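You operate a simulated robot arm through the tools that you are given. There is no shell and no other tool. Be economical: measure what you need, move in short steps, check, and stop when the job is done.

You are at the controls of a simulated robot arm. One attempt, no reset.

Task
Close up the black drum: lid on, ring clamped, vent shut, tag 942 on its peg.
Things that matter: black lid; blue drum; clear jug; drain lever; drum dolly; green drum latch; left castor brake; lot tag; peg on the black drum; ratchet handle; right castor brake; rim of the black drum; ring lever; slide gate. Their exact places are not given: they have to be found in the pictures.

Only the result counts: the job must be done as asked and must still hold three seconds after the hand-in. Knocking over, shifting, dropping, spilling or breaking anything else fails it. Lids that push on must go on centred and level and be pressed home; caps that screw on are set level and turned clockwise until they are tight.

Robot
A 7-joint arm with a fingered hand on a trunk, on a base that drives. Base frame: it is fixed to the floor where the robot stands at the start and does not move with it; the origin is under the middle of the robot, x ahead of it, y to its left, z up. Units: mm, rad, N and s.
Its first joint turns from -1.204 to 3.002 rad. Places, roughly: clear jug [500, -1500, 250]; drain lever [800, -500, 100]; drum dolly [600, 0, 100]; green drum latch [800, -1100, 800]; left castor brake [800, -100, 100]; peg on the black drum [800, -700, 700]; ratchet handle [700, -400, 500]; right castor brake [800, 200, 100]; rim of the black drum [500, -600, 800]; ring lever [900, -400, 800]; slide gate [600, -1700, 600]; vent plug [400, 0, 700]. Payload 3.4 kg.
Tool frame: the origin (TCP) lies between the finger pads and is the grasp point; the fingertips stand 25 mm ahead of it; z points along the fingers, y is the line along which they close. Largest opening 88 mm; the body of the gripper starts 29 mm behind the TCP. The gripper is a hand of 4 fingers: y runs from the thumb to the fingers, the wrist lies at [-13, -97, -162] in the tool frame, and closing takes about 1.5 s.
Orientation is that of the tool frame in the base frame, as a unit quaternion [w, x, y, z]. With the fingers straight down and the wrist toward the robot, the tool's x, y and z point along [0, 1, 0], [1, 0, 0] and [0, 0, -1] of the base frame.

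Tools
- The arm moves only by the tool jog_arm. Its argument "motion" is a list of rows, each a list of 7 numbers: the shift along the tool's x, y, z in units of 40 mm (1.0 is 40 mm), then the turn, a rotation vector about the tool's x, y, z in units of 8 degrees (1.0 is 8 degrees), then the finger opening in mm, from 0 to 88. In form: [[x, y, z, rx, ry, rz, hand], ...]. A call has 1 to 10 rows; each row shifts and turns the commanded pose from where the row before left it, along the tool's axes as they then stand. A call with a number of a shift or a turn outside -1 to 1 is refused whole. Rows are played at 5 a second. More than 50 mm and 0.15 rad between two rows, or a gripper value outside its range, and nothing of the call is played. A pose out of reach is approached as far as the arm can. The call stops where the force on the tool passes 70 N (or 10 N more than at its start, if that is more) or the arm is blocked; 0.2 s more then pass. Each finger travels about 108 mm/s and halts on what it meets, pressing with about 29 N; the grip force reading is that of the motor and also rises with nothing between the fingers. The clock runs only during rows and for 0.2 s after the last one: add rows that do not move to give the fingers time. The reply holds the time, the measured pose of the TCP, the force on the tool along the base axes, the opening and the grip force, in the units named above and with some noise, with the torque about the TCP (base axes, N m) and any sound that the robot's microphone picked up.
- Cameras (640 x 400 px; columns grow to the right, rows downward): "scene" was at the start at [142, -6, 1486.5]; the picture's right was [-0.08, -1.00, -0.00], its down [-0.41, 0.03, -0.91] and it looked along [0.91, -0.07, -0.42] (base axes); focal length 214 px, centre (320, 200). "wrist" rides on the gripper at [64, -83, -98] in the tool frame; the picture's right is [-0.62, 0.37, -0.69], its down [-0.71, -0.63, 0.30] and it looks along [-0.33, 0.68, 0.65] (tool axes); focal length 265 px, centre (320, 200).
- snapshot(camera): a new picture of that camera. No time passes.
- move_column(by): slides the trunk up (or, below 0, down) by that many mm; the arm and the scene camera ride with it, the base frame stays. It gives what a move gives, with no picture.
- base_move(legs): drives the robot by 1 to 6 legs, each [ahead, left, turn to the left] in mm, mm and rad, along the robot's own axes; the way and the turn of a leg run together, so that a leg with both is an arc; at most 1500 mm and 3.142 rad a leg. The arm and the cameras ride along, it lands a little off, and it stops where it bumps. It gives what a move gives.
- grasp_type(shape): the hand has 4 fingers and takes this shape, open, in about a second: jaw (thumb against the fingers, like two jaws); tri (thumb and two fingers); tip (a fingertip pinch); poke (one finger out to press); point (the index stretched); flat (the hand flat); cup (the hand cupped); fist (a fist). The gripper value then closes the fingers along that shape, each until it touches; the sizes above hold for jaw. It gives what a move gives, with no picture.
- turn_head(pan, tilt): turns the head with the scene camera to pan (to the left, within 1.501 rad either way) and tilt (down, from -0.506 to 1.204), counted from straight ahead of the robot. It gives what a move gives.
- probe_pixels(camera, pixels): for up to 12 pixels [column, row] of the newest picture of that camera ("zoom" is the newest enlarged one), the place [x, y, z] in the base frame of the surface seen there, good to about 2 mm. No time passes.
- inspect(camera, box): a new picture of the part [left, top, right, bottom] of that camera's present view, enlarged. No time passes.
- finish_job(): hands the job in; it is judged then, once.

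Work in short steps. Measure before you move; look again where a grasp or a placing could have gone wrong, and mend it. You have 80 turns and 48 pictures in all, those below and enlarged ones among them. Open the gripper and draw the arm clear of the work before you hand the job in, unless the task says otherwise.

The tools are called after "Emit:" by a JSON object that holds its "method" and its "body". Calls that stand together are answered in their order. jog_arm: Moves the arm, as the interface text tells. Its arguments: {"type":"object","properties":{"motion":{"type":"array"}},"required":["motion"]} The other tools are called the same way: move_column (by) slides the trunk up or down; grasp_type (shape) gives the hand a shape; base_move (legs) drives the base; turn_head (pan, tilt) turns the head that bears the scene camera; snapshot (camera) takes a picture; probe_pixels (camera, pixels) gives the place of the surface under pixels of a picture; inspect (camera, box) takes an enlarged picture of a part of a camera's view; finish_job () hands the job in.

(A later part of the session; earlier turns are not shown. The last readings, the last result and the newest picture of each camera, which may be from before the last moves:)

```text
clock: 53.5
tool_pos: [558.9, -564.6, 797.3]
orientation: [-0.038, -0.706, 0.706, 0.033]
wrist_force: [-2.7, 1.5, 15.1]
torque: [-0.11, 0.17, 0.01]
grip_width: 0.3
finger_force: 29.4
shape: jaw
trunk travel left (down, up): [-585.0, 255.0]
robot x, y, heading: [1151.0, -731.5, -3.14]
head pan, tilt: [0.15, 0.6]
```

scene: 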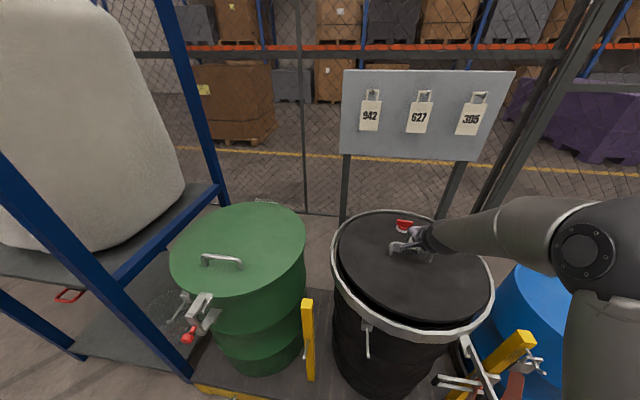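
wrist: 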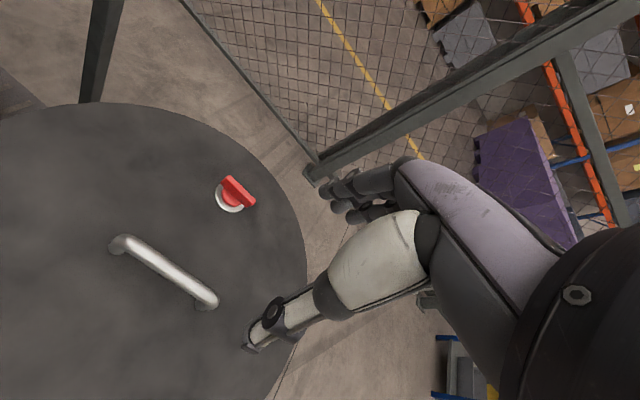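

Fingertips now press on the lid near its centre with 15 N. I press further.

Emit:
{"method": "jog_arm", "body": {"motion": [[0, 0, 0.08, 0, 0, 0, 0], [0, 0, 0.08, 0, 0, 0, 0], [0, 0, 0.08, 0, 0, 0, 0], [0, 0, 0, 0, 0, 0, 0]]}}

```text
clock: 54.5
tool_pos: [555.7, -565.1, 796.0]
orientation: [-0.045, -0.705, 0.706, 0.041]
wrist_force: [-8.7, 3.1, 47.4]
torque: [-0.31, 0.42, -0.06]
grip_width: 0.4
finger_force: 29.1
shape: jaw
trunk travel left (down, up): [-585.0, 255.0]
robot x, y, heading: [1150.5, -735.1, -3.138]
head pan, tilt: [0.15, 0.6]
```

47 N with no further travel: the lid is home. I unload, open, and lift clear.

Emit:
{"method": "jog_arm", "body": {"motion": [[0, 0, -0.3, 0, 0, 0, 0], [0, 0, -0.05, 0, 0, 0, 88], [0, 0, 0, 0, 0, 0, 88], [0, 0, 0, 0, 0, 0, 88], [0, 0, 0, 0, 0, 0, 88], [0, 0, -0.5, 0, 0, 0, 88], [0, 0, -1, 0, 0, 0, 88], [0, 0, -1, 0.37, 0, 0, 88], [0, 0, -1, 0.38, 0, 0, 88]]}}

Emit:
{"method": "turn_head", "body": {"pan": 0.0, "tilt": 0.8}}

Emit:
{"method": "snapshot", "body": {"camera": "scene"}}

```text
clock: 56.5
tool_pos: [570.6, -562.0, 938.5]
orientation: [-0.002, 0.707, -0.707, 0.007]
wrist_force: [0.1, 0.0, -0.7]
torque: [-0.01, -0.01, 0.02]
grip_width: 87.4
finger_force: 0.1
shape: jaw
trunk travel left (down, up): [-585.0, 255.0]
robot x, y, heading: [1146.8, -735.4, -3.141]
head pan, tilt: [0.15, 0.6]
```

```text
clock: 57.2
tool_pos: [571.0, -562.5, 937.7]
orientation: [-0.002, 0.707, -0.707, 0.006]
wrist_force: [-0.3, 0.9, 1.0]
torque: [0.02, 0.01, -0.01]
grip_width: 87.9
finger_force: 0.1
shape: jaw
trunk travel left (down, up): [-585.0, 255.0]
robot x, y, heading: [1153.4, -734.4, -3.137]
head pan, tilt: [0.0, 0.799]
```

```text
15 pictures are left
```

scene: 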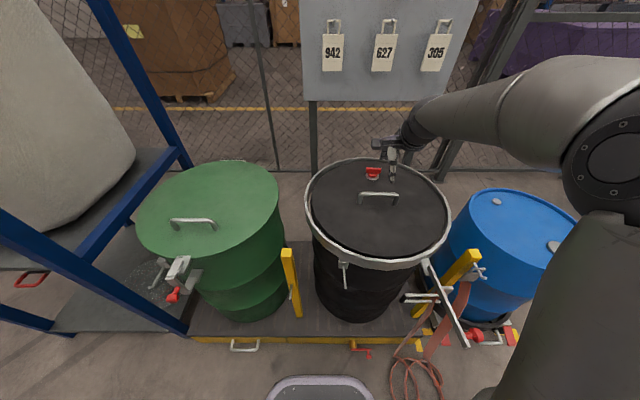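

The lid is on. Now I zoom on the ring lever at (425,262)–(470,340) and probe it.

Emit:
{"method": "inspect", "body": {"camera": "scene", "box": [390, 230, 500, 350]}}

Emit:
{"method": "probe_pixels", "body": {"camera": "zoom", "pixels": [[155, 115], [180, 150], [210, 200], [240, 250], [270, 300], [298, 355], [330, 350], [350, 350], [120, 140], [190, 110], [355, 130], [340, 170]]}}

```text
3.33 times, centred on (445, 290) of scene
```

zoom: 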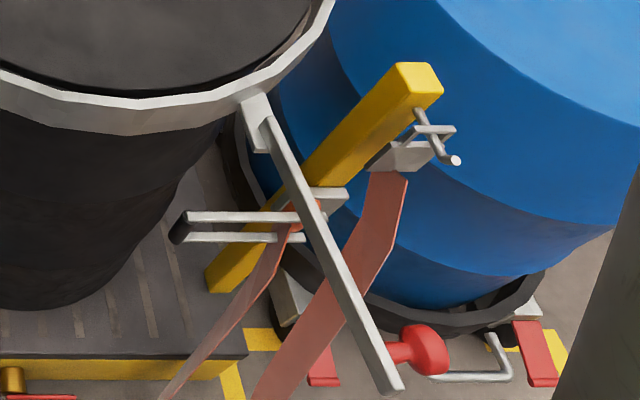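

```text
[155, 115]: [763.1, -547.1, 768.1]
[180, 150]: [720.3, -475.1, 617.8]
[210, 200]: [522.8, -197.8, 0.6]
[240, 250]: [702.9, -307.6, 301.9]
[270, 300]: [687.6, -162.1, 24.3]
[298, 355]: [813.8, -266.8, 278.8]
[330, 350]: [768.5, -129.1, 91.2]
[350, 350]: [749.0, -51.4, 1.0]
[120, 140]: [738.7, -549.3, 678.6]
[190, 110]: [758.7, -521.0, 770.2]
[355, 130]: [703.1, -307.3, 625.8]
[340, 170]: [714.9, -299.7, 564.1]
```

I picked pixels before seeing it; now I zoom into the lever bracket and probe the proper lever pixels.

Emit:
{"method": "probe_pixels", "body": {"camera": "zoom", "pixels": [[268, 125], [290, 170], [320, 230], [350, 290], [380, 350], [395, 388], [405, 352], [428, 350], [250, 110], [257, 140], [445, 140], [420, 85]]}}

Emit:
{"method": "inspect", "body": {"camera": "scene", "box": [405, 245, 465, 285]}}

```text
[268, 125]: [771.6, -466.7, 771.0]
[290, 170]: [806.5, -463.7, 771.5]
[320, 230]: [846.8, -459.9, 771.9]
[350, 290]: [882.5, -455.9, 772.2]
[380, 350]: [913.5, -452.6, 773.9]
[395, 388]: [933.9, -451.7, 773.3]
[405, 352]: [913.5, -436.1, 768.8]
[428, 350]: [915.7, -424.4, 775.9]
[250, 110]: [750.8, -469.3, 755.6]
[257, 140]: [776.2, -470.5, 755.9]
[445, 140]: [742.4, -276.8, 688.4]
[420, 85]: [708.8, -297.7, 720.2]
```

```text
10.00 times, centred on (435, 265) of scene
```

zoom: 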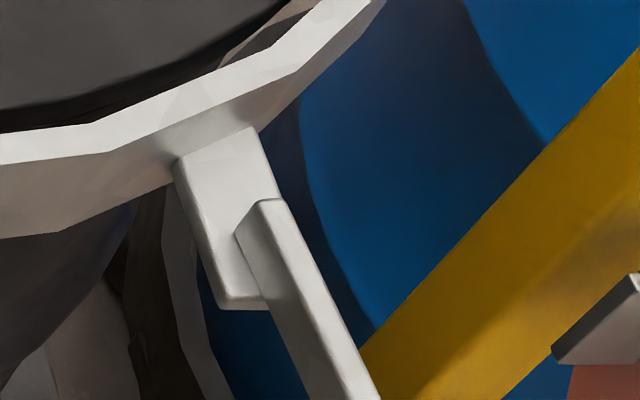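

The knob sits on the lever's +y side, so when folded toward -y it faces outward: the lever closes toward -y. I back the base up for room, close the fingers, and bring the hand to the +y side of the knob.

Emit:
{"method": "base_move", "body": {"legs": [[-210, 0, 0]]}}

Emit:
{"method": "jog_arm", "body": {"motion": [[-0.8, -0.5, 0, 0, 0, 0, 0], [-0.8, -0.5, 0, 0, 0, 0, 0], [-0.8, -0.5, 0, 0, 0, 0, 0], [-0.8, -0.5, 0, 0, 0, 0, 0], [-0.8, -0.5, 0, 0, 0, 0, 0], [-0.7, -0.5, 0, 0, 0, 0, 0], [0, 0, 0, 0, 0, 0, 0]]}}

```text
clock: 58.8
tool_pos: [780.8, -560.8, 938.5]
orientation: [-0.002, 0.707, -0.707, 0.007]
wrist_force: [-0.3, -0.9, 0.6]
torque: [0.01, 0.03, 0.01]
grip_width: 87.6
finger_force: 0.1
shape: jaw
trunk travel left (down, up): [-585.0, 255.0]
robot x, y, heading: [1361.7, -731.5, -3.142]
head pan, tilt: [0.0, 0.799]
```

```text
clock: 60.4
tool_pos: [901.1, -373.9, 938.7]
orientation: [-0.002, 0.707, -0.707, 0.007]
wrist_force: [-1.0, -1.3, -0.5]
torque: [-0.04, 0.0, 0.04]
grip_width: 0.3
finger_force: 28.9
shape: jaw
trunk travel left (down, up): [-585.0, 255.0]
robot x, y, heading: [1360.4, -734.3, -3.138]
head pan, tilt: [0.0, 0.799]
```

I shift 20 mm further out, lower to z≈782, and take a look.

Emit:
{"method": "jog_arm", "body": {"motion": [[-0.5, -0.2, 0.5, 0, 0, 0, 0], [0, 0, 1, 0, 0, 0, 0], [0, 0, 1, 0, 0, 0, 0], [0, 0, 1, 0, 0, 0, 0], [0, 0, 0.4, 0, 0, 0, 0]]}}

Emit:
{"method": "inspect", "body": {"camera": "scene", "box": [240, 60, 500, 260]}}

```text
clock: 61.6
tool_pos: [911.0, -352.1, 783.3]
orientation: [-0.003, 0.708, -0.707, 0.007]
wrist_force: [-0.1, -0.8, 0.4]
torque: [-0.01, -0.02, -0.01]
grip_width: 0.0
finger_force: 28.8
shape: jaw
trunk travel left (down, up): [-585.0, 255.0]
robot x, y, heading: [1358.1, -739.5, -3.142]
head pan, tilt: [0.0, 0.799]
```

```text
2.00 times, centred on (370, 160) of scene
```

zoom: 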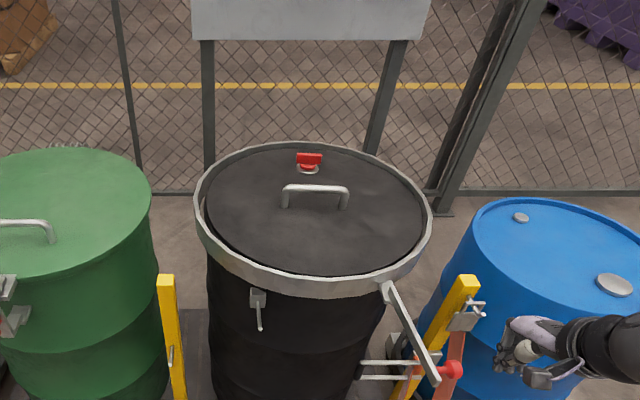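

Hand is beside the knob. I start pushing toward -y along the arc.

Emit:
{"method": "jog_arm", "body": {"motion": [[0.5, 0, 0, 0, 0, 0, 0], [0.5, 0, 0, 0, 0, 0, 0], [0.4, -0.12, 0, 0, 0, 0, 0], [0.4, -0.12, 0, 0, 0, 0, 0], [0.4, -0.11, 0, 0, 0, 0, 0], [0.4, -0.11, 0, 0, 0, 0, 0]]}}

Emit:
{"method": "inspect", "body": {"camera": "scene", "box": [300, 120, 500, 280]}}

```text
clock: 63.0
tool_pos: [929.0, -458.9, 783.2]
orientation: [-0.002, 0.707, -0.707, 0.007]
wrist_force: [-0.7, 0.1, 0.3]
torque: [0.02, 0.01, 0.0]
grip_width: 0.1
finger_force: 29.2
shape: jaw
trunk travel left (down, up): [-585.0, 255.0]
robot x, y, heading: [1364.4, -735.9, -3.138]
head pan, tilt: [0.0, 0.799]
```

```text
2.50 times, centred on (400, 200) of scene
```

zoom: 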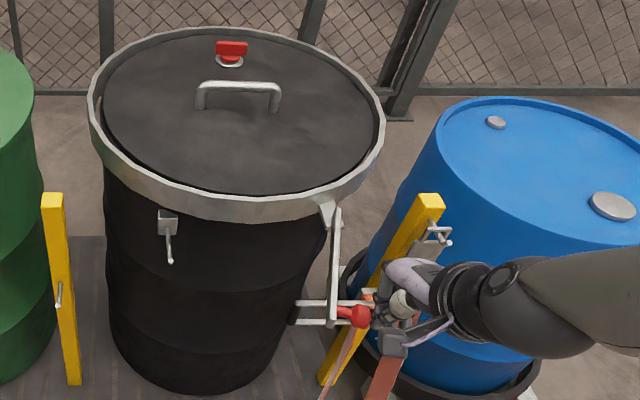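

The lever swings freely in that direction. I continue along the arc.

Emit:
{"method": "jog_arm", "body": {"motion": [[0.55, 0.08, 0, 0, 0, 0, 0], [0.55, 0.1, 0, 0, 0, 0, 0], [0.55, 0.15, 0, 0, 0, 0, 0], [0.5, 0.28, 0, 0, 0, 0, 0], [0.45, 0.32, 0, 0, 0, 0, 0], [0.45, 0.36, 0, 0, 0, 0, 0], [0.25, 0.38, 0, 0, 0, 0, 0]]}}

Emit:
{"method": "inspect", "body": {"camera": "scene", "box": [300, 120, 500, 280]}}

```text
clock: 64.6
tool_pos: [861.1, -590.6, 783.4]
orientation: [-0.002, 0.707, -0.707, 0.006]
wrist_force: [0.8, 0.7, 0.0]
torque: [-0.03, 0.0, -0.04]
grip_width: 0.0
finger_force: 29.1
shape: jaw
trunk travel left (down, up): [-585.0, 255.0]
robot x, y, heading: [1360.8, -736.3, -3.137]
head pan, tilt: [0.0, 0.799]
```

```text
2.50 times, centred on (400, 200) of scene
```

zoom: 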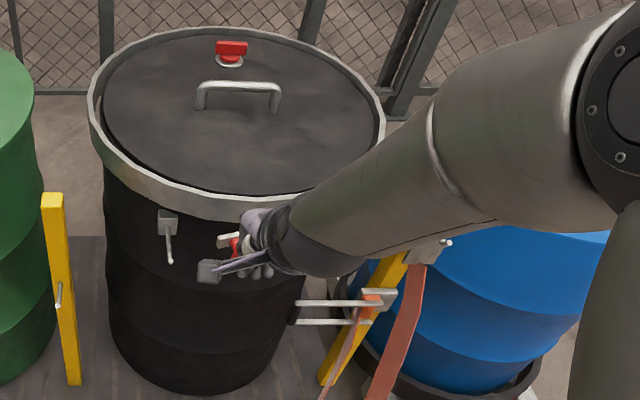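

Lever is nearly folded, with the knob facing out. I push it home toward the drum (-x).

Emit:
{"method": "jog_arm", "body": {"motion": [[0.1, 0.25, 0, 0, 0, 0, 0], [0.1, 0.25, 0, 0, 0, 0, 0], [0.1, 0.25, 0, 0, 0, 0, 0], [0, 0.2, 0, 0, 0, 0, 0], [0, 0.15, 0, 0, 0, 0, 0], [0, 0.15, 0, 0, 0, 0, 0], [0, 0, 0, 0, 0, 0, 0]]}}

```text
clock: 66.2
tool_pos: [819.3, -601.6, 784.3]
orientation: [0.001, -0.707, 0.707, -0.005]
wrist_force: [30.7, 0.3, 5.5]
torque: [0.0, -0.45, -0.03]
grip_width: 0.1
finger_force: 28.7
shape: jaw
trunk travel left (down, up): [-585.0, 255.0]
robot x, y, heading: [1362.7, -734.6, -3.141]
head pan, tilt: [0.0, 0.799]
```

Force is 31 N along x, no click heard yet. I push a bit more.

Emit:
{"method": "jog_arm", "body": {"motion": [[0, 0.1, 0, 0, 0, 0, 0], [0, 0.1, 0, 0, 0, 0, 0], [0, 0.1, 0, 0, 0, 0, 0], [0, 0.1, 0, 0, 0, 0, 0], [0, 0, 0, 0, 0, 0, 0]]}}

```text
clock: 67.4
tool_pos: [809.9, -603.5, 787.1]
orientation: [-0.006, 0.707, -0.707, 0.01]
wrist_force: [63.5, -0.1, 16.3]
torque: [0.03, -1.13, -0.08]
grip_width: 0.1
finger_force: 28.7
shape: jaw
trunk travel left (down, up): [-585.0, 255.0]
robot x, y, heading: [1360.9, -738.2, -3.14]
head pan, tilt: [0.0, 0.799]
```

63 N reached; I retreat and look at the lever.

Emit:
{"method": "jog_arm", "body": {"motion": [[0, -0.6, 0, 0, 0, 0, 0], [0, -1, 0, 0, 0, 0, 0], [-0.5, -0.8, -0.5, 0, 0, 0, 0], [-1, 0, -1, 0, 0, 0, 0], [-1, 0, -1, 0, 0, 0, 0]]}}

Emit:
{"method": "inspect", "body": {"camera": "scene", "box": [310, 130, 450, 230]}}

Emit:
{"method": "probe_pixels", "body": {"camera": "zoom", "pixels": [[320, 290], [340, 295], [300, 285], [280, 290], [390, 320], [250, 270], [200, 270]]}}

```text
refused: row 4 steps farther than a row can; nothing moved
```

```text
4.00 times, centred on (380, 180) of scene
```

zoom: 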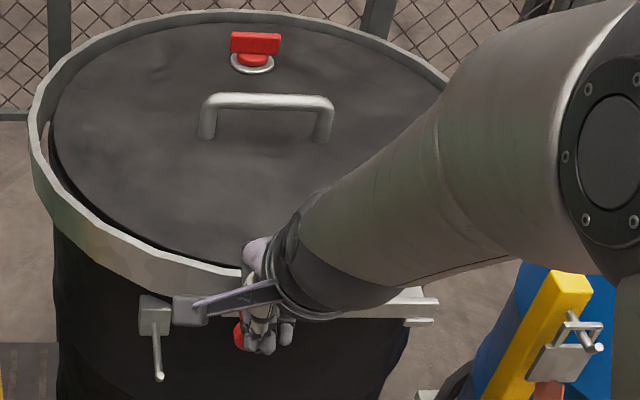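

```text
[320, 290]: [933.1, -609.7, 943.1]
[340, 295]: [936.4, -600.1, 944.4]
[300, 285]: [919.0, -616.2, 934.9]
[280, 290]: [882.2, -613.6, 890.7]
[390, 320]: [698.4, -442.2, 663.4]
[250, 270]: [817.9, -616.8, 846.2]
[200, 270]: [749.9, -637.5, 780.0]
```

Row 4 was too long; I retreat with shorter rows and look.

Emit:
{"method": "jog_arm", "body": {"motion": [[0, -0.6, 0, 0, 0, 0, 0], [0, -1, 0, 0, 0, 0, 0], [0, -0.8, 0, 0, 0, 0, 0], [0, 0, -1, 0, 0, 0, 0], [0, 0, -1, 0, 0, 0, 0], [-1, 0, 0, 0, 0, 0, 0], [-1, 0, 0, 0, 0, 0, 0], [-1, 0, 0, 0, 0, 0, 0]]}}

Emit:
{"method": "inspect", "body": {"camera": "scene", "box": [310, 130, 450, 230]}}

```text
clock: 69.2
tool_pos: [891.6, -481.5, 861.3]
orientation: [0.002, -0.707, 0.707, -0.007]
wrist_force: [0.5, -0.4, -0.1]
torque: [0.03, 0.0, 0.02]
grip_width: 0.2
finger_force: 28.7
shape: jaw
trunk travel left (down, up): [-585.0, 255.0]
robot x, y, heading: [1360.5, -735.3, -3.141]
head pan, tilt: [0.0, 0.799]
```

```text
4.00 times, centred on (380, 180) of scene
```

zoom: 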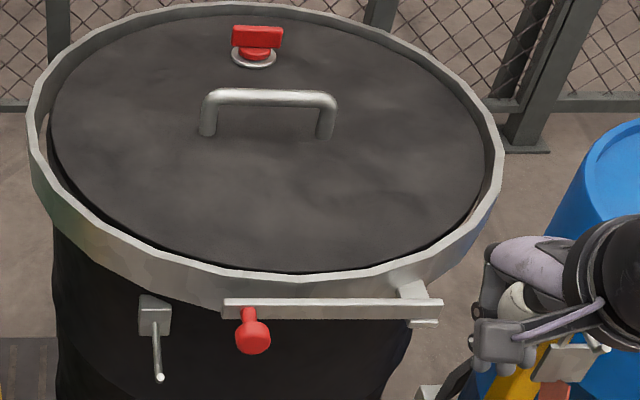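

Lever is folded against the ring. I probe its line relative to the ring.

Emit:
{"method": "probe_pixels", "body": {"camera": "zoom", "pixels": [[230, 303], [280, 303], [330, 303], [400, 303], [435, 303], [255, 335], [245, 270], [330, 280], [150, 235], [60, 180], [495, 170], [160, 376]]}}

```text
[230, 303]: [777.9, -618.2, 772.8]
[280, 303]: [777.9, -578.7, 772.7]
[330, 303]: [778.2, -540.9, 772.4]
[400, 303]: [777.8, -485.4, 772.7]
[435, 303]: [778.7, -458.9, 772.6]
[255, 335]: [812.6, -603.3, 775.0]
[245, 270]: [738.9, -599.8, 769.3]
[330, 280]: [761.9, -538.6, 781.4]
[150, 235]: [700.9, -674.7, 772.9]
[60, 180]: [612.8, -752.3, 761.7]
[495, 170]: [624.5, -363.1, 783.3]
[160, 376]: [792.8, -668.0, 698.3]
```

Lever lies exactly along the ring (x≈778, z≈772) and stays folded. Next the vent: I probe the wing in the same zoom, raise the hand and drive 250 mm ahead.

Emit:
{"method": "probe_pixels", "body": {"camera": "zoom", "pixels": [[236, 30], [257, 30], [278, 30], [257, 45], [257, 57], [252, 66], [235, 55], [273, 60], [235, 45], [280, 42]]}}

Emit:
{"method": "jog_arm", "body": {"motion": [[0, 0, -1, 0, 0, 0, 40], [0, 0, -1, 0, 0, 0, 88], [0, 0, 0, 0, 0, 0, 88]]}}

Emit:
{"method": "base_move", "body": {"legs": [[250, 0, 0]]}}

```text
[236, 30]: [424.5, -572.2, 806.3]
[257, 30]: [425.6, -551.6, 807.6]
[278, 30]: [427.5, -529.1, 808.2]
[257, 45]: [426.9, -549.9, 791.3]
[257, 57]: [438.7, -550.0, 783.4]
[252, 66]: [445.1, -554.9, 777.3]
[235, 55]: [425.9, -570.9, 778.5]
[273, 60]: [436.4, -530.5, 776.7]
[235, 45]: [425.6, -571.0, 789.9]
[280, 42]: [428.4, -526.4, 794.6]
```

```text
clock: 70.0
tool_pos: [889.0, -481.3, 944.3]
orientation: [-0.002, 0.707, -0.707, 0.006]
wrist_force: [0.5, 0.6, -0.1]
torque: [-0.01, 0.0, 0.05]
grip_width: 87.6
finger_force: 0.2
shape: jaw
trunk travel left (down, up): [-585.0, 255.0]
robot x, y, heading: [1361.2, -735.7, -3.141]
head pan, tilt: [0.0, 0.799]
```

```text
clock: 71.9
tool_pos: [636.7, -482.8, 942.9]
orientation: [0.003, -0.706, 0.708, -0.007]
wrist_force: [-0.3, 0.4, -1.0]
torque: [0.02, 0.04, -0.03]
grip_width: 87.7
finger_force: 0.0
shape: jaw
trunk travel left (down, up): [-585.0, 255.0]
robot x, y, heading: [1109.9, -739.1, -3.142]
head pan, tilt: [0.0, 0.799]
```

Wing spans y -573..-527 at x≈420–426, z 778–807. I move above it and look with the wrist camera.

Emit:
{"method": "jog_arm", "body": {"motion": [[0.3, 0.9, 0, 0, 0, 0, 88], [0.3, 0.9, 0, 0, 0, 0, 88], [0.3, 0.9, 0, 0, 0, 0, 88], [0.3, 0.9, 0, 0, 0, 0, 88], [0.3, 0.9, 0, 0, 0, 0, 88], [0.2, 0.8, 0, 0, 0, 0, 88], [0, 0, 0.9, 0, 0, 0, 88]]}}

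Emit:
{"method": "snapshot", "body": {"camera": "wrist"}}

```text
clock: 73.5
tool_pos: [427.1, -550.8, 903.6]
orientation: [0.003, -0.706, 0.708, -0.008]
wrist_force: [0.4, -0.3, -0.1]
torque: [0.0, 0.0, -0.02]
grip_width: 87.6
finger_force: 0.0
shape: jaw
trunk travel left (down, up): [-585.0, 255.0]
robot x, y, heading: [1108.4, -735.5, -3.136]
head pan, tilt: [0.0, 0.799]
```

```text
7 pictures are left
```

wrist: 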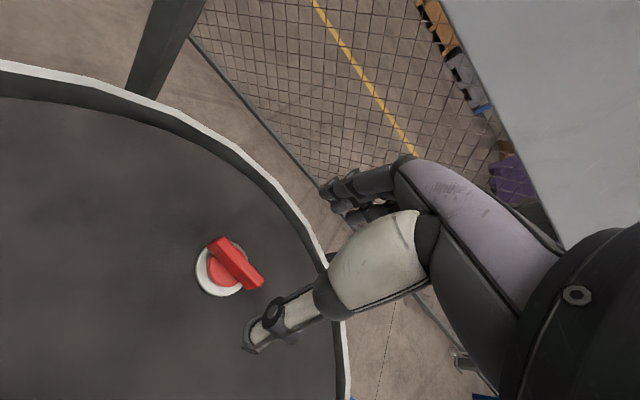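

Good view; I probe the wing top corners and collar edges.

Emit:
{"method": "probe_pixels", "body": {"camera": "wrist", "pixels": [[212, 241], [219, 238], [262, 280], [256, 287], [237, 262], [199, 268], [215, 293], [240, 293], [215, 250], [215, 268], [234, 264], [240, 260]]}}

```text
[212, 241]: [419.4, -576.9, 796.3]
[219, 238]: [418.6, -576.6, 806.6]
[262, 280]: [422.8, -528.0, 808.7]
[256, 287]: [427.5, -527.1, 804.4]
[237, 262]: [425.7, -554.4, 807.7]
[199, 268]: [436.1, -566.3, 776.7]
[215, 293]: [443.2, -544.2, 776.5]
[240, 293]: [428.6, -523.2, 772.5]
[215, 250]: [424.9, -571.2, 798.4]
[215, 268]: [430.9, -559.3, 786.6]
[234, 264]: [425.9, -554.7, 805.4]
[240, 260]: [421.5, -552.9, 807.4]
```

Wing centre (421,-552), top z 808. I descend to TCP z≈806 and close on it.

Emit:
{"method": "jog_arm", "body": {"motion": [[0.03, 0.15, 0.6, 0, 0, 0, 88], [0, 0, 0.7, 0, 0, 0, 60], [0, 0, 0.7, 0, 0, 0, 60], [0, 0, 0.44, 0, 0, 0, 60], [0, 0, 0, 0, 0, 0, 30], [0, 0, 0, 0, 0, 0, 0], [0, 0, 0, 0, 0, 0, 0], [0, 0, 0, 0, 0, 0, 0], [0, 0, 0, 0, 0, 0, 0], [0, 0, 0, 0, 0, 0, 0]]}}

```text
clock: 75.7
tool_pos: [422.9, -552.6, 808.6]
orientation: [0.001, 0.707, -0.707, 0.005]
wrist_force: [-4.0, 2.2, 13.1]
torque: [-0.04, 0.34, -0.05]
grip_width: 21.2
finger_force: 29.4
shape: jaw
trunk travel left (down, up): [-585.0, 255.0]
robot x, y, heading: [1109.5, -734.2, -3.143]
head pan, tilt: [0.0, 0.799]
```

Holding something 21 mm wide with a slight upward push. I turn clockwise (tool +z) a little and read the torque.

Emit:
{"method": "jog_arm", "body": {"motion": [[0, 0, -0.05, 0, 0, 0, 0], [0, 0, 0, 0, 0, 0.6, 0], [0, 0, 0, 0, 0, 0.6, 0], [0, 0, 0, 0, 0, 0.8, 0], [0, 0, 0, 0, 0, 0, 0]]}}

Emit:
{"method": "inspect", "body": {"camera": "scene", "box": [270, 120, 430, 240]}}

```text
clock: 76.9
tool_pos: [421.8, -553.8, 809.5]
orientation: [0.002, -0.602, 0.799, -0.006]
wrist_force: [-4.7, -1.2, 8.5]
torque: [-0.02, 0.41, 0.05]
grip_width: 20.5
finger_force: 29.2
shape: jaw
trunk travel left (down, up): [-585.0, 255.0]
robot x, y, heading: [1109.8, -734.7, -3.135]
head pan, tilt: [0.0, 0.799]
```

```text
3.33 times, centred on (350, 180) of scene
```

zoom: 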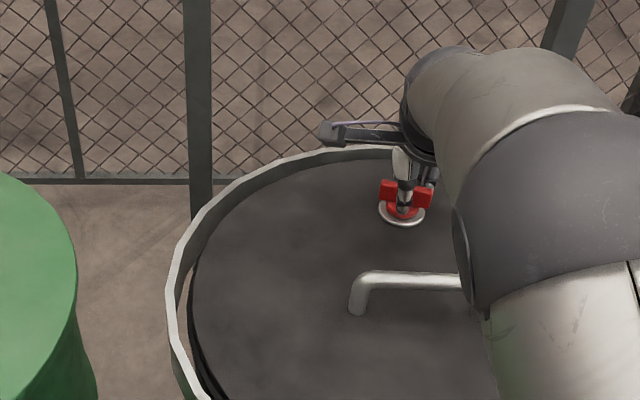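

The thumb and fingers hold the wing and it turns easily. I turn on another 64°.

Emit:
{"method": "jog_arm", "body": {"motion": [[0, 0, 0, 0, 0, 1, 0], [0, 0, 0, 0, 0, 1, 0], [0, 0, 0, 0, 0, 1, 0], [0, 0, 0, 0, 0, 1, 0], [0, 0, 0, 0, 0, 1, 0], [0, 0, 0, 0, 0, 1, 0], [0, 0, 0, 0, 0, 1, 0], [0, 0, 0, 0, 0, 1, 0], [0, 0, 0, 0, 0, 0, 0]]}}

```text
clock: 78.9
tool_pos: [439.1, -547.9, 811.8]
orientation: [0.004, -0.089, 0.996, -0.002]
wrist_force: [-16.7, -9.6, 13.5]
torque: [0.25, 0.56, 0.15]
grip_width: 17.5
finger_force: 29.2
shape: jaw
out of reach, approached as far as the arm can: row 7, 8
trunk travel left (down, up): [-585.0, 255.0]
robot x, y, heading: [1106.7, -736.3, -3.138]
head pan, tilt: [0.0, 0.799]
```

The arm ran out of reach after about 75–80°. I take back the last two rows, open, lift, and check the wing angle.

Emit:
{"method": "jog_arm", "body": {"motion": [[0, 0, 0, 0, 0, -1, 0], [0, 0, 0, 0, 0, -1, 0], [0, 0, 0, 0, 0, 0, 0], [0, 0, 0, 0, 0, 0, 40], [0, 0, 0, 0, 0, 0, 88], [0, 0, 0, 0, 0, 0, 88], [0, 0, -0.8, 0, 0, 0, 88], [0, 0, -0.8, 0, 0, 0, 88], [0, 0, -0.8, 0, 0, 0, 88]]}}

```text
clock: 80.9
tool_pos: [438.7, -544.3, 908.4]
orientation: [0.006, -0.226, 0.974, -0.006]
wrist_force: [0.0, -0.7, 0.4]
torque: [0.0, 0.02, 0.01]
grip_width: 87.6
finger_force: 0.0
shape: jaw
trunk travel left (down, up): [-585.0, 255.0]
robot x, y, heading: [1109.2, -738.4, -3.141]
head pan, tilt: [0.0, 0.799]
```

I look at the vent now.

Emit:
{"method": "inspect", "body": {"camera": "scene", "box": [330, 150, 410, 210]}}

```text
6.67 times, centred on (370, 180) of scene
```

zoom: 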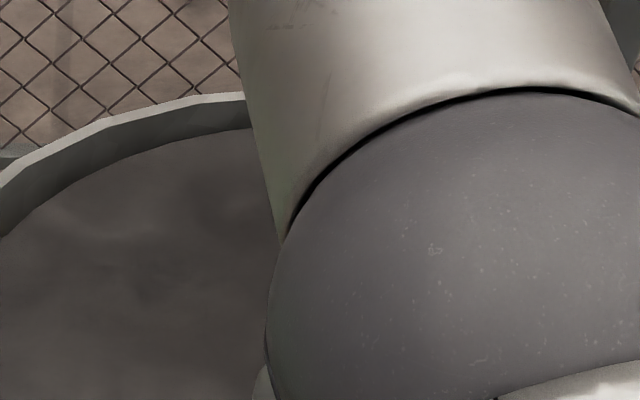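

The arm blocks the scene view. I turn the hand back to its first yaw and use the wrist camera.

Emit:
{"method": "jog_arm", "body": {"motion": [[0, 0, 0, 0, 0, -1, 88], [0, 0, 0, 0, 0, -1, 88], [0, 0, 0, 0, 0, -1, 88], [0, 0, 0, 0, 0, -1, 88], [0, 0, 0, 0, 0, -1, 88], [0, 0, 0, 0, 0, -1, 88], [0, 0, 0, 0, 0, -1, 88], [0, 0, 0, 0, 0, -1, 88]]}}

Emit:
{"method": "snapshot", "body": {"camera": "wrist"}}

```text
clock: 82.7
tool_pos: [437.5, -544.4, 907.6]
orientation: [-0.002, 0.708, -0.706, 0.007]
wrist_force: [0.6, -0.7, 0.2]
torque: [-0.02, -0.02, 0.03]
grip_width: 87.6
finger_force: 0.1
shape: jaw
trunk travel left (down, up): [-585.0, 255.0]
robot x, y, heading: [1110.4, -737.5, -3.139]
head pan, tilt: [0.0, 0.799]
```

```text
4 pictures are left
```

wrist: 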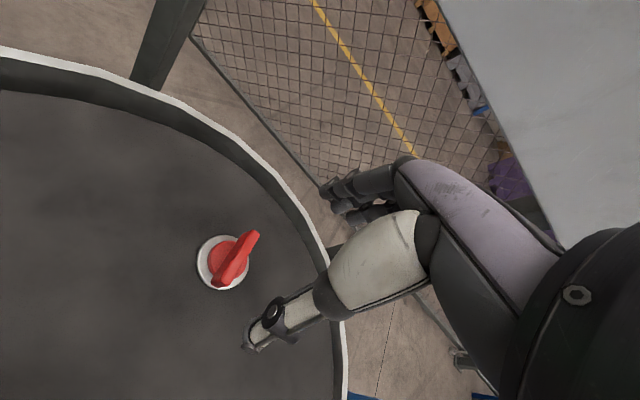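

The wing has turned roughly a quarter. I probe its ends and height.

Emit:
{"method": "probe_pixels", "body": {"camera": "wrist", "pixels": [[254, 234], [257, 240], [240, 253], [215, 280], [220, 284], [234, 262], [200, 262], [215, 288], [245, 272], [215, 262], [228, 238]]}}

```text
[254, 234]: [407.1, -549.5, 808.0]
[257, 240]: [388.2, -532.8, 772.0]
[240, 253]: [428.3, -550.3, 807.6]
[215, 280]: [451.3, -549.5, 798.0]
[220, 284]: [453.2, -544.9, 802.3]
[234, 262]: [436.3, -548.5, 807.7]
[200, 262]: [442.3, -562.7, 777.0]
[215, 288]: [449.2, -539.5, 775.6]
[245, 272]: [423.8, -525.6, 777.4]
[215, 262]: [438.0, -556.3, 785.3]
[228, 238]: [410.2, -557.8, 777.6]
```

The wing turned about 81°. The collar appears ~6 mm shifted, so I check the lid's far edge against the ring in this picture.

Emit:
{"method": "probe_pixels", "body": {"camera": "wrist", "pixels": [[60, 95], [60, 85], [60, 75], [60, 65], [200, 140], [205, 135], [212, 130], [280, 215], [288, 210], [295, 205], [305, 275], [318, 265]]}}

```text
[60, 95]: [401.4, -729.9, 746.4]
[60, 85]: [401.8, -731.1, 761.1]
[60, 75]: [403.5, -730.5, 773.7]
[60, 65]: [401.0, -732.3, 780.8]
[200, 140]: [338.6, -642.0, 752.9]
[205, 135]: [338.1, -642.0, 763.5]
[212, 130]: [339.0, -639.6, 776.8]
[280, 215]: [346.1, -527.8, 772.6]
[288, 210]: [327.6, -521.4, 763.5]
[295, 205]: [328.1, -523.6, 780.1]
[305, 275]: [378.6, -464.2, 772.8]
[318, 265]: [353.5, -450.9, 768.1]
```

I look for the exact lid edge by probing finer along three lines.

Emit:
{"method": "probe_pixels", "body": {"camera": "wrist", "pixels": [[60, 98], [60, 101], [60, 104], [60, 108], [190, 150], [187, 153], [184, 156], [180, 160], [284, 212], [286, 211], [308, 272], [312, 269]]}}

Emit:
{"method": "probe_pixels", "body": {"camera": "wrist", "pixels": [[194, 146], [240, 170], [244, 167], [236, 174], [110, 110], [110, 107], [110, 113], [330, 340], [334, 340], [338, 340], [10, 92], [10, 96]]}}

```text
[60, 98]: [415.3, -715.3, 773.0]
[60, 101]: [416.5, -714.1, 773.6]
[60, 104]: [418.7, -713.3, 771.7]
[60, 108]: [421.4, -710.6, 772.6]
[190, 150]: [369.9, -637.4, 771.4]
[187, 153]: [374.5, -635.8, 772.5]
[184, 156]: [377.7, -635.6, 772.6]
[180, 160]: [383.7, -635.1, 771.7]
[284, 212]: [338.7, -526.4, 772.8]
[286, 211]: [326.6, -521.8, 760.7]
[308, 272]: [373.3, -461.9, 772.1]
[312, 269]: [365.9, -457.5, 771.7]
```

```text
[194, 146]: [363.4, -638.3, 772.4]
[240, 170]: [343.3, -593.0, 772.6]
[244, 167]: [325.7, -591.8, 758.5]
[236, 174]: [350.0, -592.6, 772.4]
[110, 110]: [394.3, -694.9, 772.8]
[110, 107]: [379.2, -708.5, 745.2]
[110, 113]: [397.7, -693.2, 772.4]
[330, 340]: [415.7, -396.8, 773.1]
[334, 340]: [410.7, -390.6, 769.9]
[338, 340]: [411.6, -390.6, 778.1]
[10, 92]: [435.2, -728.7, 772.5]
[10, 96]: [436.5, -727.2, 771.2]
```

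Geometry is consistent with the lid still seated in the ring (level z≈772). To keep turning clockwise I'll regrip the wing from the other side (yaw −94°), so I shift the base toward +y and slightly ahead, then bring the hand back over the vent.

Emit:
{"method": "base_move", "body": {"legs": [[20, -250, 0]]}}

Emit:
{"method": "jog_arm", "body": {"motion": [[0.8, 0, 0, 0, 0, 0, 88], [0.8, 0, 0, 0, 0, 0, 88], [0.8, 0, 0, 0, 0, 0, 88], [0.8, 0, 0, 0, 0, 0, 88], [0.8, 0, 0, 0, 0, 0, 88], [0.8, 0, 0, 0, 0, 0, 88], [0.8, 0, 0, 0, 0, 0, 88], [0.7, -0.3, 0, 0, 0, 0, 88]]}}

Emit:
{"method": "jog_arm", "body": {"motion": [[0, 0, 0, 0, 0, -1, 88], [0, 0, 0, 0, 0, -1, 88], [0, 0, 0, 0, 0, -1, 88], [0, 0, 0, 0, 0, -1, 88], [0, 0, 0, 0, 0, -1, 88], [0, 0, 0, 0, 0, -1, 88], [0, 0, 0, 0, 0, -1, 88], [0, 0, 0, 0, 0, -1, 88], [0, 0, 0, 0, 0, -1, 88], [0, 0, 0, 0, 0, -1, 88]]}}

```text
clock: 84.5
tool_pos: [417.7, -296.2, 906.7]
orientation: [-0.002, 0.707, -0.707, 0.007]
wrist_force: [-0.1, 0.5, -0.2]
torque: [0.0, 0.01, -0.02]
grip_width: 87.8
finger_force: 0.0
shape: jaw
trunk travel left (down, up): [-585.0, 255.0]
robot x, y, heading: [1087.7, -488.8, -3.139]
head pan, tilt: [0.0, 0.799]
```

```text
clock: 86.3
tool_pos: [426.9, -537.7, 903.7]
orientation: [0.003, -0.702, 0.712, -0.013]
wrist_force: [0.2, -0.3, 0.4]
torque: [-0.03, -0.01, 0.02]
grip_width: 87.7
finger_force: 0.0
shape: jaw
trunk travel left (down, up): [-585.0, 255.0]
robot x, y, heading: [1091.5, -487.8, -3.14]
head pan, tilt: [0.0, 0.799]
```

```text
clock: 88.5
tool_pos: [467.5, -545.1, 898.5]
orientation: [0.003, 0.996, -0.086, 0.007]
wrist_force: [0.6, 0.2, -0.2]
torque: [0.01, -0.01, 0.0]
grip_width: 87.6
finger_force: 0.1
shape: jaw
out of reach, approached as far as the arm can: row 8, 9, 10
trunk travel left (down, up): [-585.0, 255.0]
robot x, y, heading: [1092.9, -489.2, -3.142]
head pan, tilt: [0.0, 0.799]
```

The arm is short of reach by ~40 mm at this yaw. Lowering the shoulder should help: I raise the hand 200 mm by the arm and lower the column by 240 mm, keeping the hand over the lid.

Emit:
{"method": "jog_arm", "body": {"motion": [[0, 0, -1, 0, 0, 0, 88], [0, 0, -1, 0, 0, 0, 88], [0, 0, -1, 0, 0, 0, 88], [0, 0, -1, 0, 0, 0, 88], [0, 0, -1, 0, 0, 0, 88], [0, 0, -1, 0, 0, 0, 88]]}}

Emit:
{"method": "move_column", "body": {"by": -240}}

Emit:
{"method": "jog_arm", "body": {"motion": [[-0.5, 0, 0, 0, 0, -0.6, 88], [-0.5, 0, 0, 0, 0, -0.6, 88], [0, 0, 0, 0, 0, -0.5, 88]]}}

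```text
clock: 89.9
tool_pos: [539.2, -533.1, 1097.8]
orientation: [0.003, 0.996, -0.087, 0.006]
wrist_force: [0.7, 1.5, 0.5]
torque: [-0.04, 0.03, -0.01]
grip_width: 87.6
finger_force: 0.1
shape: jaw
out of reach, approached as far as the arm can: row 1, 2, 3, 4, 5, 6
trunk travel left (down, up): [-585.0, 255.0]
robot x, y, heading: [1090.0, -487.8, -3.136]
head pan, tilt: [0.0, 0.799]
```

```text
clock: 92.4
tool_pos: [536.1, -534.5, 856.5]
orientation: [0.002, 0.996, -0.088, 0.007]
wrist_force: [0.1, -0.2, 0.5]
torque: [0.01, -0.01, 0.0]
grip_width: 87.5
finger_force: 0.0
shape: jaw
trunk travel left (down, up): [-345.0, 495.0]
robot x, y, heading: [1087.3, -488.0, -3.136]
head pan, tilt: [0.0, 0.799]
```

```text
clock: 93.2
tool_pos: [545.1, -523.4, 837.1]
orientation: [0.004, 0.999, 0.032, 0.004]
wrist_force: [-4.4, 0.8, 4.6]
torque: [-0.23, 0.02, -0.2]
grip_width: 87.8
finger_force: 0.0
shape: jaw
out of reach, approached as far as the arm can: row 1, 2, 3
trunk travel left (down, up): [-345.0, 495.0]
robot x, y, heading: [1087.8, -488.2, -3.142]
head pan, tilt: [0.0, 0.799]
```

Reach got worse, so the shoulder should be higher instead, and the fingers lightly touch the handle. I raise the column 390 mm and then lower with the arm.

Emit:
{"method": "move_column", "body": {"by": 390}}

Emit:
{"method": "jog_arm", "body": {"motion": [[0, 0, 1, 0, 0, 0, 88], [0, 0, 1, 0, 0, 0, 88], [0, 0, 1, 0, 0, 0, 88], [0, 0, 1, 0, 0, 0, 88], [0, 0, 1, 0, 0, 0, 88], [0, 0, 1, 0, 0, 0, 88], [0, 0, 1, 0, 0, 0, 88], [0, 0, 1, 0, 0, 0, 88]]}}

```text
clock: 96.9
tool_pos: [546.7, -525.3, 1226.6]
orientation: [0.003, 0.999, 0.032, 0.006]
wrist_force: [-0.2, -0.9, 0.5]
torque: [0.0, -0.03, 0.01]
grip_width: 87.9
finger_force: 0.1
shape: jaw
trunk travel left (down, up): [-735.0, 105.0]
robot x, y, heading: [1093.3, -486.0, -3.141]
head pan, tilt: [0.0, 0.799]
```

```text
clock: 98.7
tool_pos: [550.4, -525.9, 906.5]
orientation: [0.003, 0.999, 0.032, 0.005]
wrist_force: [-0.3, -0.3, -0.3]
torque: [0.01, 0.02, 0.0]
grip_width: 87.8
finger_force: 0.1
shape: jaw
trunk travel left (down, up): [-735.0, 105.0]
robot x, y, heading: [1094.1, -484.4, -3.143]
head pan, tilt: [0.0, 0.799]
```

In reach with yaw ≈ −94°. I move to above the vent (430,-548).

Emit:
{"method": "jog_arm", "body": {"motion": [[-0.6, 0.15, 0, 0, 0, 0, 88], [-0.6, 0.15, 0, 0, 0, 0, 88], [-0.6, 0.15, 0, 0, 0, 0, 88], [-0.6, 0.15, 0, 0, 0, 0, 88], [-0.6, 0.15, 0, 0, 0, 0, 88]]}}

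```text
clock: 99.9
tool_pos: [479.1, -552.4, 908.0]
orientation: [0.003, 0.999, 0.032, 0.008]
wrist_force: [-0.6, -0.6, -0.4]
torque: [-0.02, -0.01, 0.0]
grip_width: 88.0
finger_force: 0.0
shape: jaw
out of reach, approached as far as the arm can: row 4, 5
trunk travel left (down, up): [-735.0, 105.0]
robot x, y, heading: [1084.8, -491.2, -3.139]
head pan, tilt: [0.0, 0.799]
```

Still 49 mm short at this yaw; but gripping at yaw ≈ −55° will turn the wing clockwise into line as the fingers close. I rotate back by 39° and go over the vent.

Emit:
{"method": "jog_arm", "body": {"motion": [[0, 0, 0, 0, 0, 1, 88], [0, 0, 0, 0, 0, 1, 88], [0, 0, 0, 0, 0, 1, 88], [0, 0, 0, 0, 0, 1, 88], [0, 0, 0, 0, 0, 0.9, 88], [-0.5, 0.5, 0, 0, 0, 0, 88], [-0.3, 0.4, 0, 0, 0, 0, 88]]}}

```text
clock: 101.5
tool_pos: [432.7, -565.1, 909.5]
orientation: [0.001, 0.952, -0.305, 0.008]
wrist_force: [0.1, -0.1, 0.2]
torque: [0.01, -0.01, -0.04]
grip_width: 87.8
finger_force: 0.1
shape: jaw
trunk travel left (down, up): [-735.0, 105.0]
robot x, y, heading: [1086.3, -488.3, -3.137]
head pan, tilt: [0.0, 0.799]
```

In reach. I centre on (428,-548), descend to z≈808 and close.

Emit:
{"method": "jog_arm", "body": {"motion": [[-0.34, -0.28, 0.5, 0, 0, 0, 88], [0, 0, 0.8, 0, 0, 0, 88], [0, 0, 0.8, 0, 0, 0, 88], [0, 0, 0.43, 0, 0, 0, 88], [0, 0, 0, 0, 0, 0, 40], [0, 0, 0, 0, 0, 0, 0], [0, 0, 0, 0, 0, 0, 0], [0, 0, 0, 0, 0, 0, 0], [0, 0, 0, 0, 0, 0, 0], [0, 0, 0, 0, 0, 0, 0]]}}

```text
clock: 103.7
tool_pos: [432.0, -546.6, 810.0]
orientation: [0.001, 0.953, -0.304, 0.007]
wrist_force: [-5.0, -0.2, 8.3]
torque: [-0.15, 0.14, 0.02]
grip_width: 20.9
finger_force: 28.4
shape: jaw
out of reach, approached as far as the arm can: row 4
trunk travel left (down, up): [-735.0, 105.0]
robot x, y, heading: [1088.8, -488.3, -3.14]
head pan, tilt: [0.0, 0.799]
```

Width 20.9 as before, so the wing is aligned and held. I keep turning clockwise.

Emit:
{"method": "jog_arm", "body": {"motion": [[0, 0, 0, 0, 0, 1, 0], [0, 0, 0, 0, 0, 1, 0], [0, 0, 0, 0, 0, 1, 0], [0, 0, 0, 0, 0, 1, 0], [0, 0, 0, 0, 0, 1, 0], [0, 0, 0, 0, 0, 1, 0], [0, 0, 0, 0, 0, 0, 0]]}}

```text
clock: 105.3
tool_pos: [434.1, -548.3, 810.0]
orientation: [-0.002, 0.746, -0.666, 0.006]
wrist_force: [-0.8, -11.8, 11.3]
torque: [-0.67, 0.45, 0.7]
grip_width: 21.5
finger_force: 29.5
shape: jaw
trunk travel left (down, up): [-735.0, 105.0]
robot x, y, heading: [1086.9, -487.2, -3.144]
head pan, tilt: [0.0, 0.799]
```

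Resisting torque has risen to 0.7 N·m, so the plug is tightening. I turn a little more to see whether it stops.

Emit:
{"method": "jog_arm", "body": {"motion": [[0, 0, 0, 0, 0, 0.5, 0], [0, 0, 0, 0, 0, 0.5, 0], [0, 0, 0, 0, 0, 0, 0]]}}

```text
clock: 106.1
tool_pos: [433.5, -550.3, 811.4]
orientation: [0.0, -0.698, 0.716, -0.005]
wrist_force: [-1.5, -16.2, 12.1]
torque: [-0.88, 0.44, 0.91]
grip_width: 21.5
finger_force: 28.9
shape: jaw
trunk travel left (down, up): [-735.0, 105.0]
robot x, y, heading: [1091.6, -486.2, -3.139]
head pan, tilt: [0.0, 0.799]
```

Torque 0.91 and rising. One more short turn.

Emit:
{"method": "jog_arm", "body": {"motion": [[0, 0, 0, 0, 0, 0.5, 0], [0, 0, 0, 0, 0, 0.5, 0], [0, 0, 0, 0, 0, 0, 0]]}}

```text
clock: 106.9
tool_pos: [433.6, -551.4, 809.3]
orientation: [0.0, -0.647, 0.762, -0.005]
wrist_force: [-6.9, -22.9, 12.0]
torque: [-1.02, 0.69, 1.16]
grip_width: 19.9
finger_force: 28.8
shape: jaw
trunk travel left (down, up): [-735.0, 105.0]
robot x, y, heading: [1087.3, -491.4, -3.136]
head pan, tilt: [0.0, 0.799]
```

1.16 N·m: tight. I open, lift straight up and look once with the wrist camera.

Emit:
{"method": "jog_arm", "body": {"motion": [[0, 0, 0, 0, 0, -0.7, 0], [0, 0, 0, 0, 0, 0, 40], [0, 0, 0, 0, 0, 0, 88], [0, 0, 0, 0, 0, 0, 88], [0, 0, 0, 0, 0, 0, 88], [0, 0, -0.8, 0, 0, 0, 88], [0, 0, -0.8, 0, 0, 0, 88], [0, 0, -0.8, 0, 0, 0, 88]]}}

Emit:
{"method": "snapshot", "body": {"camera": "wrist"}}

```text
clock: 108.7
tool_pos: [431.9, -545.4, 906.8]
orientation: [0.003, -0.682, 0.731, -0.007]
wrist_force: [0.3, -0.3, -0.1]
torque: [-0.02, 0.03, -0.01]
grip_width: 87.7
finger_force: 0.1
shape: jaw
trunk travel left (down, up): [-735.0, 105.0]
robot x, y, heading: [1087.8, -493.0, -3.141]
head pan, tilt: [0.0, 0.799]
```

```text
3 pictures are left
```

wrist: 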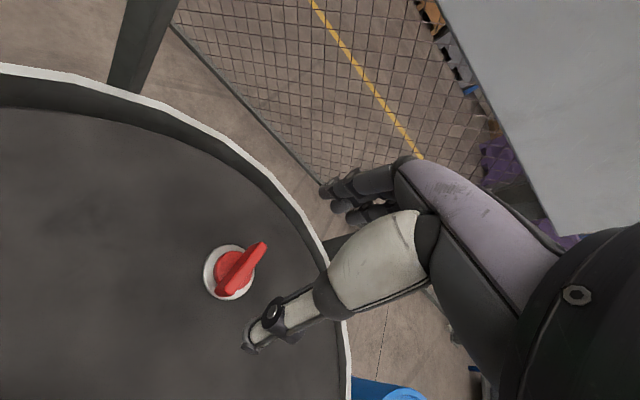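

The wing is still where the first quarter turn left it: it is against its stop. I probe its ends to confirm the angle, plus lid edge points.

Emit:
{"method": "probe_pixels", "body": {"camera": "wrist", "pixels": [[264, 245], [259, 247], [227, 290], [221, 288], [243, 266], [205, 272], [222, 297], [250, 285], [240, 182], [237, 186], [100, 118], [290, 228]]}}

```text
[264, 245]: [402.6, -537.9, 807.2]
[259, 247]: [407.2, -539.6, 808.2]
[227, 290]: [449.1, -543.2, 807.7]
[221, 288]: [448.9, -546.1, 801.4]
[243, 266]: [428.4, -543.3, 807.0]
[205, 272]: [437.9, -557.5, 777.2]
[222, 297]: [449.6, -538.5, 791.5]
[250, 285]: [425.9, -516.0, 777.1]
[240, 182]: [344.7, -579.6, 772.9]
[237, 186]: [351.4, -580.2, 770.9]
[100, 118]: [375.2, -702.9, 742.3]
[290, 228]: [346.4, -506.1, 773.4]
```

Vent: quarter turn to its stop, shut. Now the tag: I back off, raise the column and turn the hand horizontal (fingers toward -x, closing along y).

Emit:
{"method": "base_move", "body": {"legs": [[-250, 250, 0]]}}

Emit:
{"method": "move_column", "body": {"by": 100}}

Emit:
{"method": "jog_arm", "body": {"motion": [[0, 0, 0, 0, 0, -0.5, 88], [0, 0, 0, -1, 0, 0, 88], [0, 0, 0, -1, 0, 0, 88], [0, 0, 0, -1, 0, 0, 88], [0, 0, 0, -1, 0, 0, 88], [0, 0, 0, -1, 0, 0, 88], [0, 0, 0, -1, 0, 0, 88], [0, 0, 0, -1, 0, 0, 88], [0, 0, 0, -1, 0, 0, 88]]}}

Emit:
{"method": "jog_arm", "body": {"motion": [[0, 0, 0, 0, 0, 1, 88], [0, 0, 0, 0, 0, 1, 88], [0, 0, 0, 0, 0, 1, 88], [0, 0, 0, 0, 0, 1, 88], [0, 0, 0, 0, 0, 1, 88], [0, 0, 0, 0, 0, 1, 88], [0, 0, 0, 0, 0, 1, 88], [0, 0, 0, 0, 0, 1, 88], [0, 0, 0, 0, 0, 1, 88], [0, 0, 0, 0, 0, 1, 88]]}}

Emit:
{"method": "jog_arm", "body": {"motion": [[0, 0, 0, 0, 0, 1, 88], [0, 0, 0, 0, 0, 0.25, 88], [0, 0, 0, 0, -1, 0, 88], [0, 0, 0, 0, -1, 0, 88], [0, 0, 0, 0, -1, 0, 88], [0, 0, 0, 0, -0.25, 0, 88]]}}

```text
clock: 111.0
tool_pos: [679.8, -796.5, 905.8]
orientation: [0.002, -0.683, 0.731, -0.007]
wrist_force: [-0.2, 0.0, 0.0]
torque: [-0.03, -0.01, 0.01]
grip_width: 87.7
finger_force: 0.1
shape: jaw
trunk travel left (down, up): [-735.0, 105.0]
robot x, y, heading: [1337.0, -732.7, -3.137]
head pan, tilt: [0.0, 0.799]
```

```text
clock: 112.3
tool_pos: [679.2, -797.2, 1006.0]
orientation: [0.003, -0.683, 0.731, -0.007]
wrist_force: [-0.4, 0.4, 0.7]
torque: [-0.01, -0.03, 0.01]
grip_width: 87.6
finger_force: 0.1
shape: jaw
trunk travel left (down, up): [-835.0, 5.0]
robot x, y, heading: [1334.8, -735.4, -3.132]
head pan, tilt: [0.0, 0.799]
```

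```text
clock: 114.3
tool_pos: [679.7, -796.0, 1005.7]
orientation: [-0.352, -0.609, 0.614, 0.357]
wrist_force: [0.5, 0.8, 0.7]
torque: [-0.02, -0.01, 0.04]
grip_width: 87.8
finger_force: 0.0
shape: jaw
out of reach, approached as far as the arm can: row 3
trunk travel left (down, up): [-835.0, 5.0]
robot x, y, heading: [1337.8, -738.0, -3.14]
head pan, tilt: [0.0, 0.799]
```

```text
clock: 116.5
tool_pos: [678.3, -797.1, 1006.1]
orientation: [-0.498, -0.07, 0.863, 0.048]
wrist_force: [1.1, 0.2, 0.9]
torque: [-0.03, -0.03, 0.0]
grip_width: 87.7
finger_force: 0.1
shape: jaw
trunk travel left (down, up): [-835.0, 5.0]
robot x, y, heading: [1337.2, -734.6, -3.144]
head pan, tilt: [0.0, 0.799]
```

```text
clock: 118.0
tool_pos: [682.1, -793.0, 1010.3]
orientation: [-0.327, 0.003, 0.945, 0.002]
wrist_force: [0.4, 0.2, -0.2]
torque: [-0.02, -0.01, 0.0]
grip_width: 88.0
finger_force: 0.0
shape: jaw
out of reach, approached as far as the arm can: row 1, 2, 4, 5
trunk travel left (down, up): [-835.0, 5.0]
robot x, y, heading: [1334.5, -735.1, -3.137]
head pan, tilt: [0.0, 0.799]
```

The hand is at 52° of pitch the wrong way; I rotate about tool y by +52° to make the fingers horizontal, raise and shift to the tag's height and y, and drive ahead 225 mm.

Emit:
{"method": "jog_arm", "body": {"motion": [[0, 0, 0, 0, 1, 0, 88], [0, 0, 0, 0, 1, 0, 88], [0, 0, 0, 0, 1, 0, 88], [0, 0, 0, 0, 1, 0, 88], [0, 0, 0, 0, 1, 0, 88], [0, 0, 0, 0, 1, 0, 88], [0, 0, 0, 0, 0.47, 0, 88]]}}

Emit:
{"method": "jog_arm", "body": {"motion": [[0.7, 0.6, 0, 0, 0, 0, 88], [0.7, 0.6, 0, 0, 0, 0, 88], [0.7, 0.6, 0, 0, 0, 0, 88], [0.7, 0.55, 0, 0, 0, 0, 88]]}}

Emit:
{"method": "base_move", "body": {"legs": [[225, 0, 0]]}}

```text
clock: 119.5
tool_pos: [663.2, -795.8, 1011.6]
orientation: [-0.506, 0.003, 0.862, 0.004]
wrist_force: [-0.3, -1.3, -0.4]
torque: [-0.01, -0.03, 0.0]
grip_width: 87.8
finger_force: 0.0
shape: jaw
out of reach, approached as far as the arm can: row 3, 4, 5, 6, 7
trunk travel left (down, up): [-835.0, 5.0]
robot x, y, heading: [1332.9, -737.8, -3.139]
head pan, tilt: [0.0, 0.799]
```

```text
clock: 120.5
tool_pos: [608.6, -699.6, 1110.4]
orientation: [-0.506, 0.004, 0.863, 0.003]
wrist_force: [-0.9, 0.6, -0.3]
torque: [0.0, -0.02, 0.05]
grip_width: 87.6
finger_force: 0.0
shape: jaw
trunk travel left (down, up): [-835.0, 5.0]
robot x, y, heading: [1333.7, -736.4, -3.142]
head pan, tilt: [0.0, 0.799]
```

```text
clock: 122.3
tool_pos: [384.8, -701.3, 1109.3]
orientation: [-0.507, 0.003, 0.862, 0.004]
wrist_force: [-0.5, -0.8, 0.0]
torque: [-0.02, -0.01, -0.03]
grip_width: 87.9
finger_force: 0.2
shape: jaw
trunk travel left (down, up): [-835.0, 5.0]
robot x, y, heading: [1109.9, -736.9, -3.138]
head pan, tilt: [0.0, 0.799]
```

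Fingers now point toward -x, 30° downward, closing along y — good enough. I straddle the 942 plate, close on its edges, and take one picture.

Emit:
{"method": "jog_arm", "body": {"motion": [[0.55, 0.05, 0, 0, 0, 0, 88], [0.55, 0, 0, 0, 0, 0, 88], [0, 0, 0.4, 0, 0, 0, 88], [0, 0, 0.39, 0, 0, 0, 88], [0, 0, 0, 0, 0, 0, 60], [0, 0, 0, 0, 0, 0, 30], [0, 0, 0, 0, 0, 0, 30], [0, 0, 0, 0, 0, 0, 30], [0, 0, 0, 0, 0, 0, 30], [0, 0, 0, 0, 0, 0, 30]]}}

Emit:
{"method": "inspect", "body": {"camera": "scene", "box": [200, 0, 420, 150]}}

```text
clock: 124.5
tool_pos: [363.1, -699.7, 1147.2]
orientation: [-0.506, 0.003, 0.863, 0.003]
wrist_force: [1.3, -0.3, 0.9]
torque: [0.01, 0.0, -0.03]
grip_width: 30.6
finger_force: 0.0
shape: jaw
out of reach, approached as far as the arm can: row 3, 4
trunk travel left (down, up): [-835.0, 5.0]
robot x, y, heading: [1113.5, -733.6, -3.137]
head pan, tilt: [0.0, 0.799]
```

```text
2.67 times, centred on (310, 75) of scene
```

zoom: 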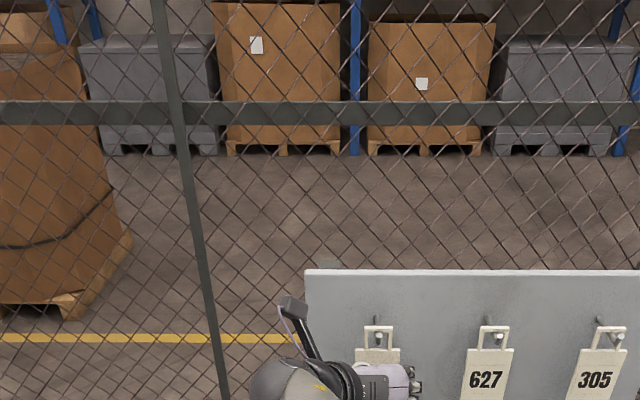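

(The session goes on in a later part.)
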